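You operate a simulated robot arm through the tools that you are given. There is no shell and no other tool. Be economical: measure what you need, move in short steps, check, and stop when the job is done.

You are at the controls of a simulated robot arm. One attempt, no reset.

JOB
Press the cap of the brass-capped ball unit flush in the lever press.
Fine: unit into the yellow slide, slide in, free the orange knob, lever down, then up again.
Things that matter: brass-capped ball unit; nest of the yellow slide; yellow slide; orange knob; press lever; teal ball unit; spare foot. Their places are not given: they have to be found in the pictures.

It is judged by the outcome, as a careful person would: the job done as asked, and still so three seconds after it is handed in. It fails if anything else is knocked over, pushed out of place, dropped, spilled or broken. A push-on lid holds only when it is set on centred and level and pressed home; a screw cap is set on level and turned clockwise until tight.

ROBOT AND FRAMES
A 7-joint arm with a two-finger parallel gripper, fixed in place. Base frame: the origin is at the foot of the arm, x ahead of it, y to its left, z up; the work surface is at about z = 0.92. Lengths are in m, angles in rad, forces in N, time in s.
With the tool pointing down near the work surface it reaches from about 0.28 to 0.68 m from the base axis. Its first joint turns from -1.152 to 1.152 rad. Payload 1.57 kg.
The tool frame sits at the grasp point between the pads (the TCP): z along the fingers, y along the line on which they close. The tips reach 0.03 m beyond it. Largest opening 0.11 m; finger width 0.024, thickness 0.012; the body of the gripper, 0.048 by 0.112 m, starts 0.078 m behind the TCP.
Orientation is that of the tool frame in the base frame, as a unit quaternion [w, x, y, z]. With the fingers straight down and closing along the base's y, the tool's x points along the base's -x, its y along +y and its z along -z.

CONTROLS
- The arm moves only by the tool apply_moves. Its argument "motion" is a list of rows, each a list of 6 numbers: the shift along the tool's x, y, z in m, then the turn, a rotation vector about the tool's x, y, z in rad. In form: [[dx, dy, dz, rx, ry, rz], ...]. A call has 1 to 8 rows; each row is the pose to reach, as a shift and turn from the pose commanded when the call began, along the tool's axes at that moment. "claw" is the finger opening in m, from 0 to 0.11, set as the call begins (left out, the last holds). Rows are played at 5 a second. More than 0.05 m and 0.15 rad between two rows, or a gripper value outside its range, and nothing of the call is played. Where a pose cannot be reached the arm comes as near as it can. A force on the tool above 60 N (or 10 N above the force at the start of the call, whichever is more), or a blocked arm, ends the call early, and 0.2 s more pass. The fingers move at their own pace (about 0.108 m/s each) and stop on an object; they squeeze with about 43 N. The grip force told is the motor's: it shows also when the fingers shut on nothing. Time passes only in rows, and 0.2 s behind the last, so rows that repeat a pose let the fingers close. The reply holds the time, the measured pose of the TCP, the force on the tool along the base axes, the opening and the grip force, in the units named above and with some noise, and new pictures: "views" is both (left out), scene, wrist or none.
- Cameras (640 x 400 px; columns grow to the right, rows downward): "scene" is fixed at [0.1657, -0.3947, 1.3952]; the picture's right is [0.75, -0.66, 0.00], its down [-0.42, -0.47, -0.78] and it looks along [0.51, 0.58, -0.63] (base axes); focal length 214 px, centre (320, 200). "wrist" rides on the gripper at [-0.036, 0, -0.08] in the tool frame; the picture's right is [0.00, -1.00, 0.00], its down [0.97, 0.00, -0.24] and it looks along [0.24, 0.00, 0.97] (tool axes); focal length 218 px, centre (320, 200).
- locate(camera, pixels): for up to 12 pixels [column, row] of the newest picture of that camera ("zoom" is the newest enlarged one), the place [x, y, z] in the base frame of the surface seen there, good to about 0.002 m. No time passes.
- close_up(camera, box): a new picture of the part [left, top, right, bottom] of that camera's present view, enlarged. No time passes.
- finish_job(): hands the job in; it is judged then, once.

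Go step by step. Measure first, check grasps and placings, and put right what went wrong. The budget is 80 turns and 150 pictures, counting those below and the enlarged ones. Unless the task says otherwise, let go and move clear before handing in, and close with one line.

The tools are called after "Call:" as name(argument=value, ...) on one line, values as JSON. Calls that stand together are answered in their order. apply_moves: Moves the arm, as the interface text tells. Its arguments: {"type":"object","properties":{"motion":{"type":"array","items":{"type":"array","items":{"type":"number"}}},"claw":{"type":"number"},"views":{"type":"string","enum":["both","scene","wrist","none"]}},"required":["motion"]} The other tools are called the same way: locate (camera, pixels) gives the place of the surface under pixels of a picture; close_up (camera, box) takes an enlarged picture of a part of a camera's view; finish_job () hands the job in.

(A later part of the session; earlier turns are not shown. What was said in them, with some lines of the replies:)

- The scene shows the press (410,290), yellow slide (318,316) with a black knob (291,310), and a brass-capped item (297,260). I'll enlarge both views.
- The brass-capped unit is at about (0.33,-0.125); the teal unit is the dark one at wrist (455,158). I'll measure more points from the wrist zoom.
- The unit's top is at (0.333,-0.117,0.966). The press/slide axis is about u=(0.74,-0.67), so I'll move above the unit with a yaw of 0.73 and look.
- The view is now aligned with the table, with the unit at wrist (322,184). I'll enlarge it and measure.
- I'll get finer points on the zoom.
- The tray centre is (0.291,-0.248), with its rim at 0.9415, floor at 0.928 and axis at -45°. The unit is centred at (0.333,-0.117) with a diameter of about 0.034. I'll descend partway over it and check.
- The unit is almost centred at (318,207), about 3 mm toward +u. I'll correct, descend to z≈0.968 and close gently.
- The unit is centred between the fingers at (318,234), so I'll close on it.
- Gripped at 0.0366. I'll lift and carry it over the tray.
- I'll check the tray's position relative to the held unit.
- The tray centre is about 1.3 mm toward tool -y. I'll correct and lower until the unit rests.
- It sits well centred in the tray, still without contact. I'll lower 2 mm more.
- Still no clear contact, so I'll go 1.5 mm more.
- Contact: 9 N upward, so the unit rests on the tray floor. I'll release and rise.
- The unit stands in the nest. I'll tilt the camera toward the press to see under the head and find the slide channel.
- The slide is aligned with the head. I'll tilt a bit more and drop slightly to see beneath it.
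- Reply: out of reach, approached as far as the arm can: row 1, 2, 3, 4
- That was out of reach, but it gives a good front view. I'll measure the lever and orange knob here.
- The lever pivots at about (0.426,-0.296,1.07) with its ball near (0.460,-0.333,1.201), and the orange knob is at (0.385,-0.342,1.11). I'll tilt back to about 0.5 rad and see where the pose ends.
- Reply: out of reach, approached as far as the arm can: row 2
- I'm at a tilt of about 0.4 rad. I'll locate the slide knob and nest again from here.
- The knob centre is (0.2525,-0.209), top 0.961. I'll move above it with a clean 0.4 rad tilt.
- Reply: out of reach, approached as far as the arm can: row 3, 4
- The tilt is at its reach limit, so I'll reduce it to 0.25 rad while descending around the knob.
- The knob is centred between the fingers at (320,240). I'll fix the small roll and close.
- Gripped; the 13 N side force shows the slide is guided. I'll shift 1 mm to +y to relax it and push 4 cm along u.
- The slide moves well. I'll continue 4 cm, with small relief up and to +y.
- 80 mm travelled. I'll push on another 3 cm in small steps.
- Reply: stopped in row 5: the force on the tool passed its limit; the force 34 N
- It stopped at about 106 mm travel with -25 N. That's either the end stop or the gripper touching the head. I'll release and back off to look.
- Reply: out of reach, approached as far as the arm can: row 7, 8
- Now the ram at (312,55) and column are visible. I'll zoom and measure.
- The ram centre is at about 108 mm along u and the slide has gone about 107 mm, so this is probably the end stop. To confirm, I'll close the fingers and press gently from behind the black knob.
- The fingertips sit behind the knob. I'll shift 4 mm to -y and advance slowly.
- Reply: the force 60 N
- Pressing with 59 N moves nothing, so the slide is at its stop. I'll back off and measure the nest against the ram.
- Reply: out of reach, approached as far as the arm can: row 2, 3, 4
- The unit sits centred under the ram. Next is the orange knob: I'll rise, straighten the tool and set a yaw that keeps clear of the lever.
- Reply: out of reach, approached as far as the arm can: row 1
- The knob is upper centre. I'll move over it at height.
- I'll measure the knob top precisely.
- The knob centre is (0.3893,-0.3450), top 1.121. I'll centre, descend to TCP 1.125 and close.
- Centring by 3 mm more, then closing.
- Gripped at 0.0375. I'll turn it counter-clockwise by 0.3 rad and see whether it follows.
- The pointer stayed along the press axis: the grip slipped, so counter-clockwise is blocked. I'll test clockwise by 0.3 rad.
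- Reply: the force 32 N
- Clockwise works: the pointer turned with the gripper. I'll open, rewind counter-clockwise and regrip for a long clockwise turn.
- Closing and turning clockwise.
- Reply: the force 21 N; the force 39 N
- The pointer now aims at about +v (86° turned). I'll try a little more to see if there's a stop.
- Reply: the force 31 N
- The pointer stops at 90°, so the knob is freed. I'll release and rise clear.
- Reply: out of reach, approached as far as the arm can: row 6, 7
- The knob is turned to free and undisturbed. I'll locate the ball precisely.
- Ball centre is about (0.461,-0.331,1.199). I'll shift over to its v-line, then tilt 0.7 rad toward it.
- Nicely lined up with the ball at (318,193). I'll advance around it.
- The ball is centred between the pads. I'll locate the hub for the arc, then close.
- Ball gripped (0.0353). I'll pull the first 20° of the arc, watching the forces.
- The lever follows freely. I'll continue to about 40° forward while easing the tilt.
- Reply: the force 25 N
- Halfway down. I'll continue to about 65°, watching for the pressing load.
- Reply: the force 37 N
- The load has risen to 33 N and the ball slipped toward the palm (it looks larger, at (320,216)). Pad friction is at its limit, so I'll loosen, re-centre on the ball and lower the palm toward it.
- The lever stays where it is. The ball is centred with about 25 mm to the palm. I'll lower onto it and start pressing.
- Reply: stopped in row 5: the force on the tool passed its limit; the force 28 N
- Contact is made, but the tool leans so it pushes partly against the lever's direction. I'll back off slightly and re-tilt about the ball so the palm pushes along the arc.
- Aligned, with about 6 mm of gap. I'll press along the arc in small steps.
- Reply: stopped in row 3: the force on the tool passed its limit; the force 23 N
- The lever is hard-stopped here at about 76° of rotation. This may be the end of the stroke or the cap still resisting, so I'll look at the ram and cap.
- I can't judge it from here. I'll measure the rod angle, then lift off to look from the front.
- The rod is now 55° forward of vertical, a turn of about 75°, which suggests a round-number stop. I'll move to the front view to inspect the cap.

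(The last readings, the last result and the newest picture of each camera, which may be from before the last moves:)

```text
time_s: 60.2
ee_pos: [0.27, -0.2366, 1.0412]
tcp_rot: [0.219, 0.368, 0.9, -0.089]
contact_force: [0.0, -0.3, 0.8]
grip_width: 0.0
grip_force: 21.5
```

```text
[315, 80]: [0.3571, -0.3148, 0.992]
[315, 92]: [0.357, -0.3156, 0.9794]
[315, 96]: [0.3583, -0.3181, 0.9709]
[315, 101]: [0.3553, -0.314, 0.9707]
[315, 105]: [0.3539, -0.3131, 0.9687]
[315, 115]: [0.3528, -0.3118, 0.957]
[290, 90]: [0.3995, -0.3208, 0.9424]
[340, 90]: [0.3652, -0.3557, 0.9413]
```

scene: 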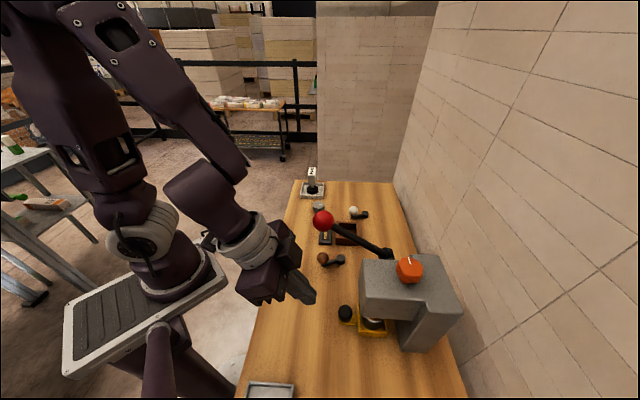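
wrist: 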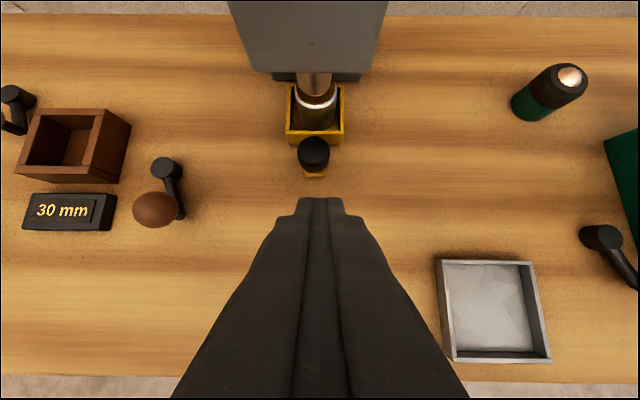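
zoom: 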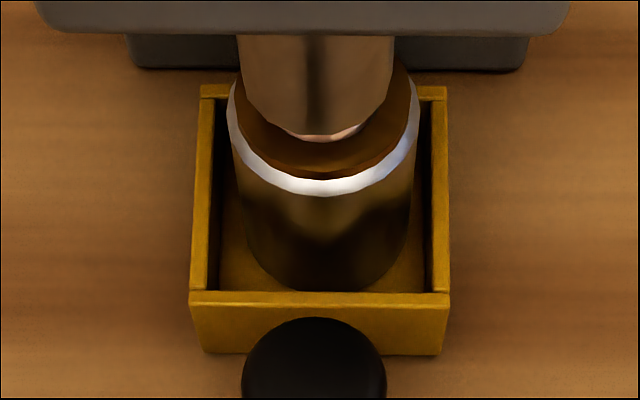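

The cap top sits lower now (about 0.971 versus 0.9755), with the ram on it. Next I'll bring the lever up again, first hovering over the ball.

Call:
apply_moves(motion=[[-0.0204, 0, -0.0394, 0, 0, 0], [-0.0408, 0, -0.0788, 0, 0, 0], [-0.0613, 0, -0.1182, 0, 0.05, 0], [-0.0817, 0, -0.1576, 0, 0.1, 0], [-0.086, 0.034, -0.155, 0, 0.17, 0], [-0.0936, 0.068, -0.1514, 0, 0.23, 0], [-0.0936, 0.068, -0.1514, 0, 0.23, 0]], claw=0.065)

```text
time_s: 61.8
ee_pos: [0.3279, -0.1951, 1.2199]
tcp_rot: [0.114, 0.375, 0.919, -0.045]
contact_force: [-0.1, -0.1, 0.6]
grip_width: 0.065
grip_force: 0.0
```

scene: 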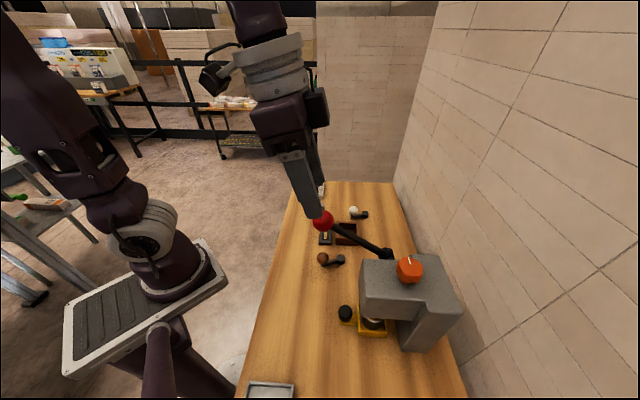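
wrist: 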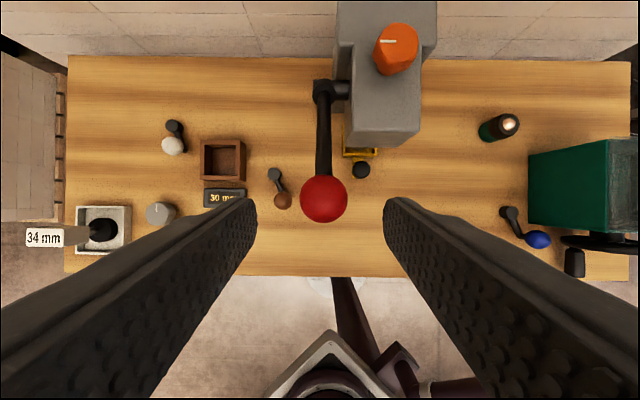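

Aligned. I'll advance onto the ball and grip.

Call:
apply_moves(motion=[[0, -0.003, 0.03, 0, 0, 0], [0, -0.003, 0.06, 0, 0, 0], [0, -0.003, 0.079, 0, 0, 0], [0, -0.003, 0.079, 0, 0, 0]], views="none")

Call:
apply_moves(motion=[[0, 0, 0, 0, 0, 0], [0, 0, 0, 0, 0, 0], [0, 0, 0, 0, 0, 0], [0, 0, 0, 0, 0, 0]], claw=0.0)

```text
time_s: 62.8
ee_pos: [0.3409, -0.2106, 1.1434]
tcp_rot: [0.115, 0.373, 0.92, -0.045]
contact_force: [0.4, 1.0, 0.6]
grip_width: 0.0652
grip_force: 0.0
```

```text
time_s: 63.8
ee_pos: [0.3408, -0.2105, 1.1423]
tcp_rot: [0.115, 0.374, 0.919, -0.045]
contact_force: [-1.6, -4.3, -4.5]
grip_width: 0.0357
grip_force: 42.5
```

scene: 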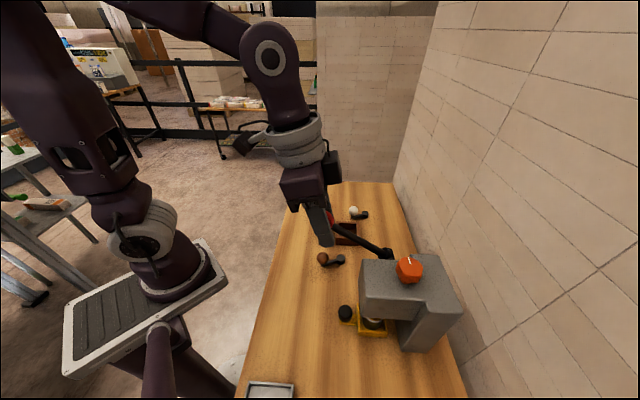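
wrist: 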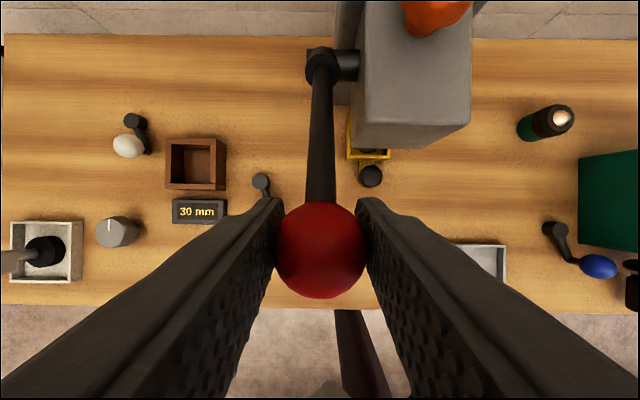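

Gripped. I'll raise the lever along the arc, to about 20° forward first.

Call:
apply_moves(motion=[[-0.0101, 0, -0.0079, 0, 0, 0], [-0.0206, 0, -0.0149, 0, -0.05, 0], [-0.0318, 0, -0.021, 0, -0.1, 0], [-0.0435, 0, -0.0261, 0, -0.15, 0], [-0.0557, 0, -0.0302, 0, -0.2, 0], [-0.0681, 0, -0.0331, 0, -0.25, 0], [-0.0807, 0, -0.035, 0, -0.3, 0]])

```text
time_s: 65.4
ee_pos: [0.39, -0.2602, 1.1985]
tcp_rot: [0.251, 0.362, 0.892, -0.1]
contact_force: [-9.1, 7.9, 3.8]
grip_width: 0.0356
grip_force: 43.4
```

scene: 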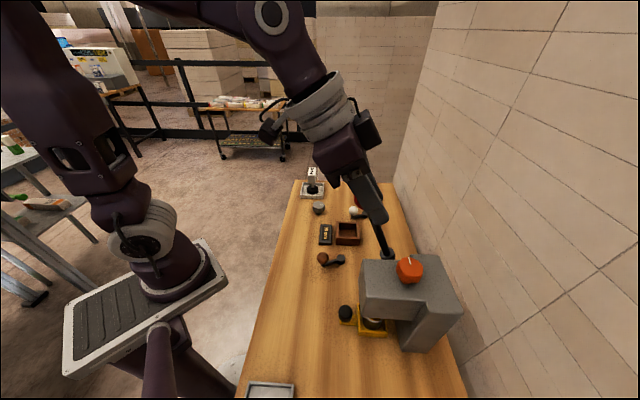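
wrist: 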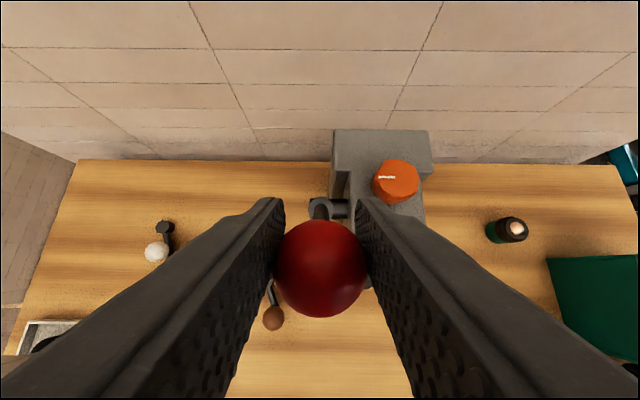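

Continuing to the raised position.

Call:
apply_moves(motion=[[-0.0127, 0, 0.0032, 0, -0.02, 0], [-0.0245, 0, 0.0072, 0, -0.04, 0], [-0.0362, 0, 0.0123, 0, -0.06, 0], [-0.0474, 0, 0.0186, 0, -0.08, 0], [-0.058, 0, 0.0256, 0, -0.1, 0], [-0.0679, 0, 0.0337, 0, -0.12, 0], [-0.0772, 0, 0.0426, 0, -0.14, 0], [-0.0865, 0, 0.0533, 0, -0.15, 0]])

```text
time_s: 67.2
ee_pos: [0.463, -0.3335, 1.1986]
tcp_rot: [0.319, 0.355, 0.87, -0.127]
contact_force: [-21.9, -15.3, 19.0]
grip_width: 0.0355
grip_force: 42.2
```

scene: 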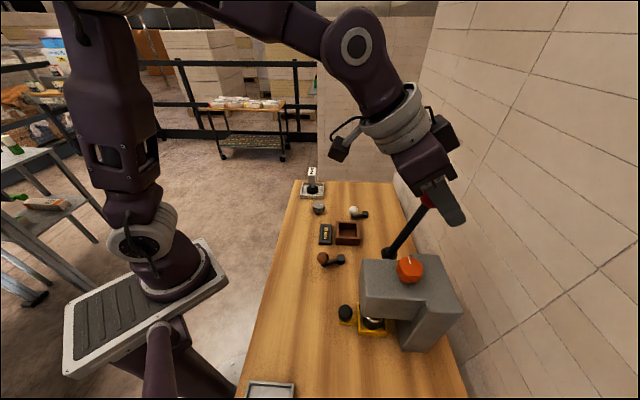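
wrist: 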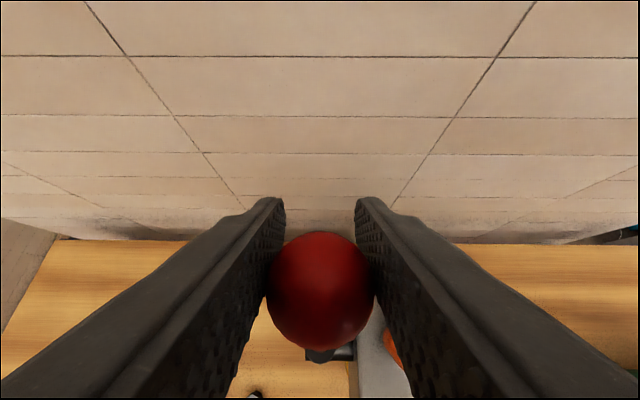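

The lever is back at its upper stop. I'll release and withdraw along the tool axis.

Call:
apply_moves(motion=[[0, 0, 0, 0, 0, 0], [0, 0, 0, 0, 0, 0], [0, 0, -0.03, 0, 0, 0], [0, 0, -0.06, 0, 0, 0], [0, 0, -0.1, 0, 0, 0], [0, 0, -0.14, 0, 0, 0], [0, 0, -0.14, 0, 0, 0]], claw=0.075)

Call:
close_up(camera="scene", box=[350, 170, 478, 360])

```text
time_s: 68.8
ee_pos: [0.3985, -0.2704, 1.3035]
tcp_rot: [0.317, 0.354, 0.871, -0.127]
contact_force: [-0.8, -0.5, -0.3]
grip_width: 0.0748
grip_force: 0.1
```

scene: 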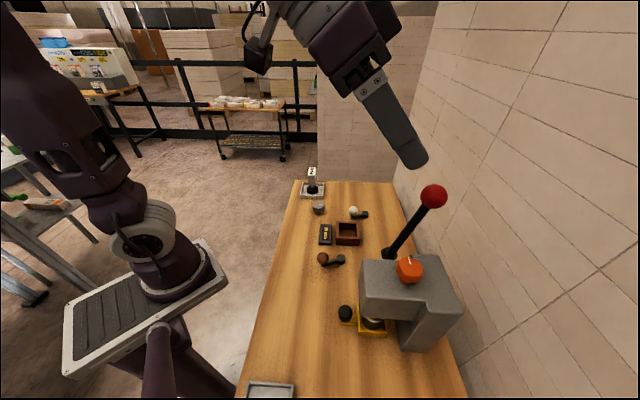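
wrist: 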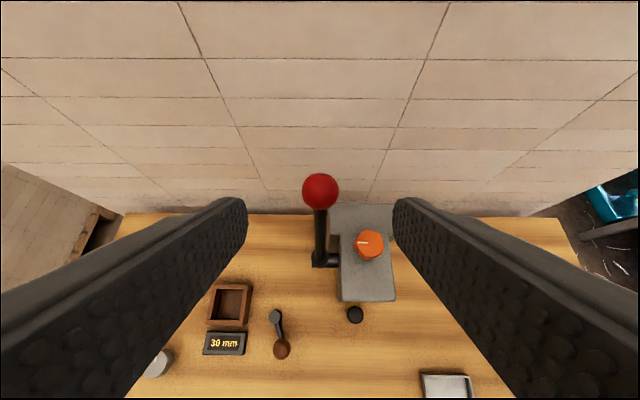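

```text
2.11 times, centred on (414, 265) of scene
```

zoom: 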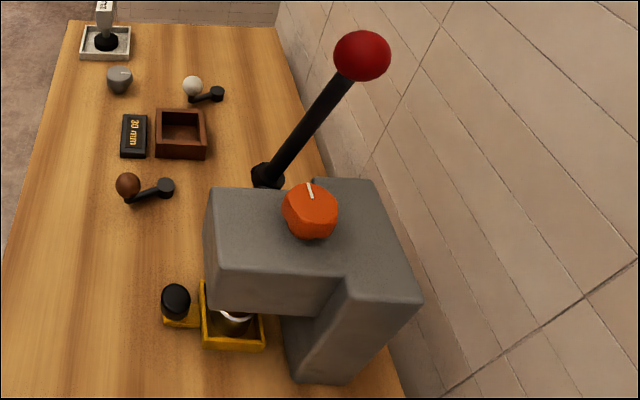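

The ball is at (434,196) against (443,199) originally, so the lever is a bit short of fully up. I'll measure.

Call:
locate(camera="wrist", pixels=[[320, 191], [320, 178], [320, 205], [321, 215], [321, 245]])

Call:
locate(camera="scene", pixels=[[434, 196], [420, 218], [405, 238]])

```text
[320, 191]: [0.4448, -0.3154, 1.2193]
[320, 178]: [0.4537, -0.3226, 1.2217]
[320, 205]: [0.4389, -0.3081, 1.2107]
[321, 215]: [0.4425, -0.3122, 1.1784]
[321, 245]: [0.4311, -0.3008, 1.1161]
```

```text
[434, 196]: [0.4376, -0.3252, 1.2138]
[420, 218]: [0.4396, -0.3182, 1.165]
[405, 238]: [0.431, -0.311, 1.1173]
```

The rod is at about 14.5° versus 21° initially, roughly 6° short. I'll close the fingers and nudge the ball back to its stop.

Call:
apply_moves(motion=[[0, 0.001, 0, 0, 0, 0], [0.018, 0.001, 0.0215, 0, 0, 0], [0.036, 0.001, 0.043, 0, 0, 0], [0.0545, 0.001, 0.0646, 0, 0, 0], [0.0431, 0.001, 0.0743, 0, 0, 0], [0.0354, 0.001, 0.0807, 0, 0, 0], [0.0277, 0.001, 0.0872, 0, 0, 0], [0.0216, 0.001, 0.0924, 0, 0, 0]], claw=0.0)

```text
time_s: 70.6
ee_pos: [0.4304, -0.2951, 1.2218]
tcp_rot: [0.318, 0.354, 0.87, -0.127]
contact_force: [0.0, 1.2, -0.2]
grip_width: 0.0001
grip_force: 21.1
```

scene: 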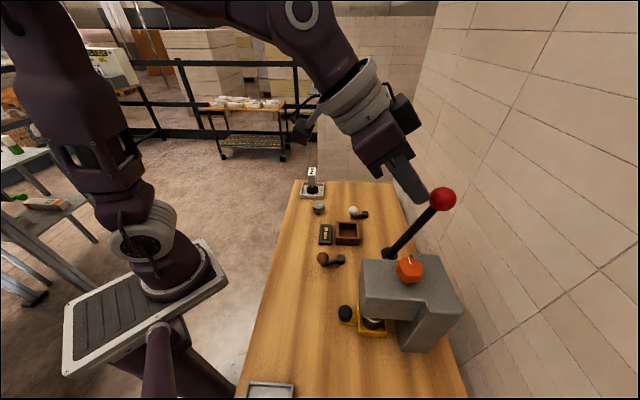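
wrist: 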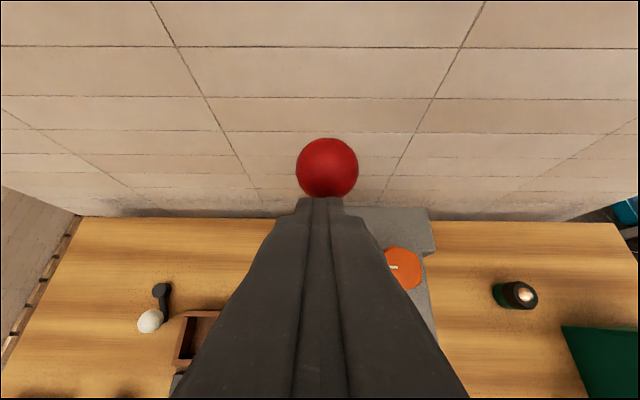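

The ball is back at (443,199), as at the start. I'll nudge a few mm more to confirm the stop.

Call:
apply_moves(motion=[[-0.003, 0, 0.0026, 0, 0, 0], [-0.006, 0, 0.005, 0, 0, 0], [-0.006, 0, 0.005, 0, 0, 0]], views="none")

```text
time_s: 71.2
ee_pos: [0.4322, -0.2976, 1.2204]
tcp_rot: [0.315, 0.355, 0.871, -0.125]
contact_force: [-26.5, 30.6, 22.2]
grip_width: 0.0001
grip_force: 21.6
stopped in row 2: the force on the tool passed its limit (the readings are from after the stop); the commanded pose is now the measured one
```

The stop is confirmed. I'll back off and go to the front view to inspect the cap.

Call:
apply_moves(motion=[[0.0306, 0, -0.0258, 0, 0, 0], [0.0602, -0.02, -0.051, 0, 0.05, 0], [0.0905, -0.045, -0.0765, 0, 0.1, 0], [0.1207, -0.0714, -0.1019, 0, 0.15, 0], [0.1497, -0.0714, -0.0675, 0, 0.2, 0], [0.1788, -0.0714, -0.0331, 0, 0.2, 0], [0.2078, -0.0714, 0.0013, 0, 0.2, 0], [0.2368, -0.0714, 0.0356, 0, 0.2, 0]])

Call:
close_up(camera="wrist", box=[265, 50, 365, 150])

```text
time_s: 73.0
ee_pos: [0.2693, -0.2388, 1.045]
tcp_rot: [0.223, 0.367, 0.899, -0.089]
contact_force: [0.2, -0.7, -0.1]
grip_width: 0.0002
grip_force: 21.4
out of reach, approached as far as the arm can: row 8
```

scene: 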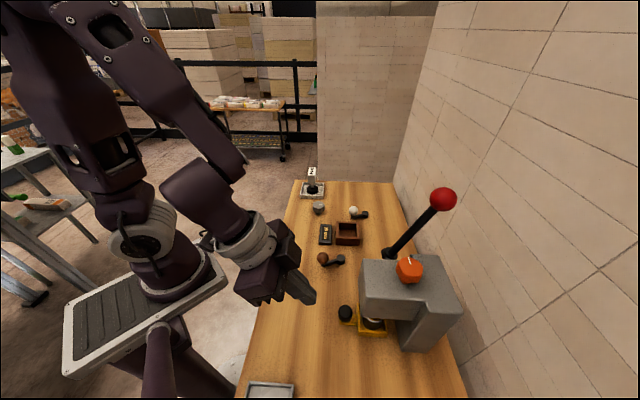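
wrist: 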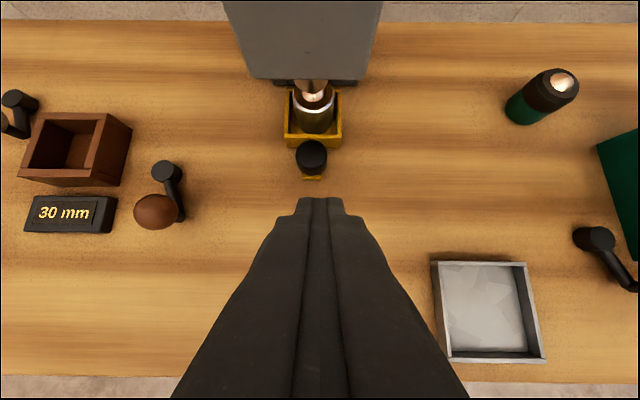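

```text
4.00 times, centred on (315, 100) of wrist
```

zoom: 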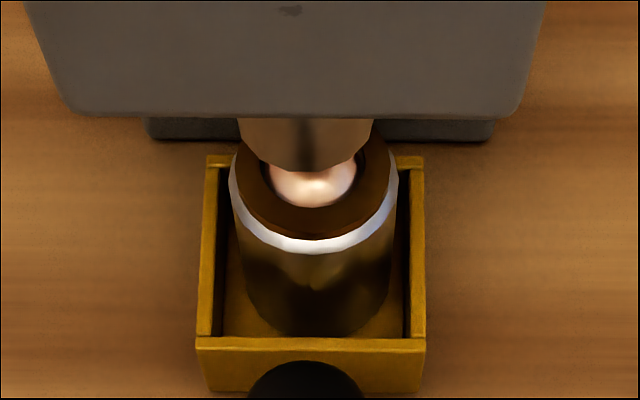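

The cap's raised side strip is gone: its top now meets the silver band at zoom (312,240). The lever is at its upper stop, and nothing else has moved. The arm is clear, so I'm handing in.

Call:
finish_job()

```text
The job is handed in.
```

The cap looks pressed flush in the last front view. The unit is still in the yellow slide under the ram, the orange knob is free, and the lever is back up at its stop.
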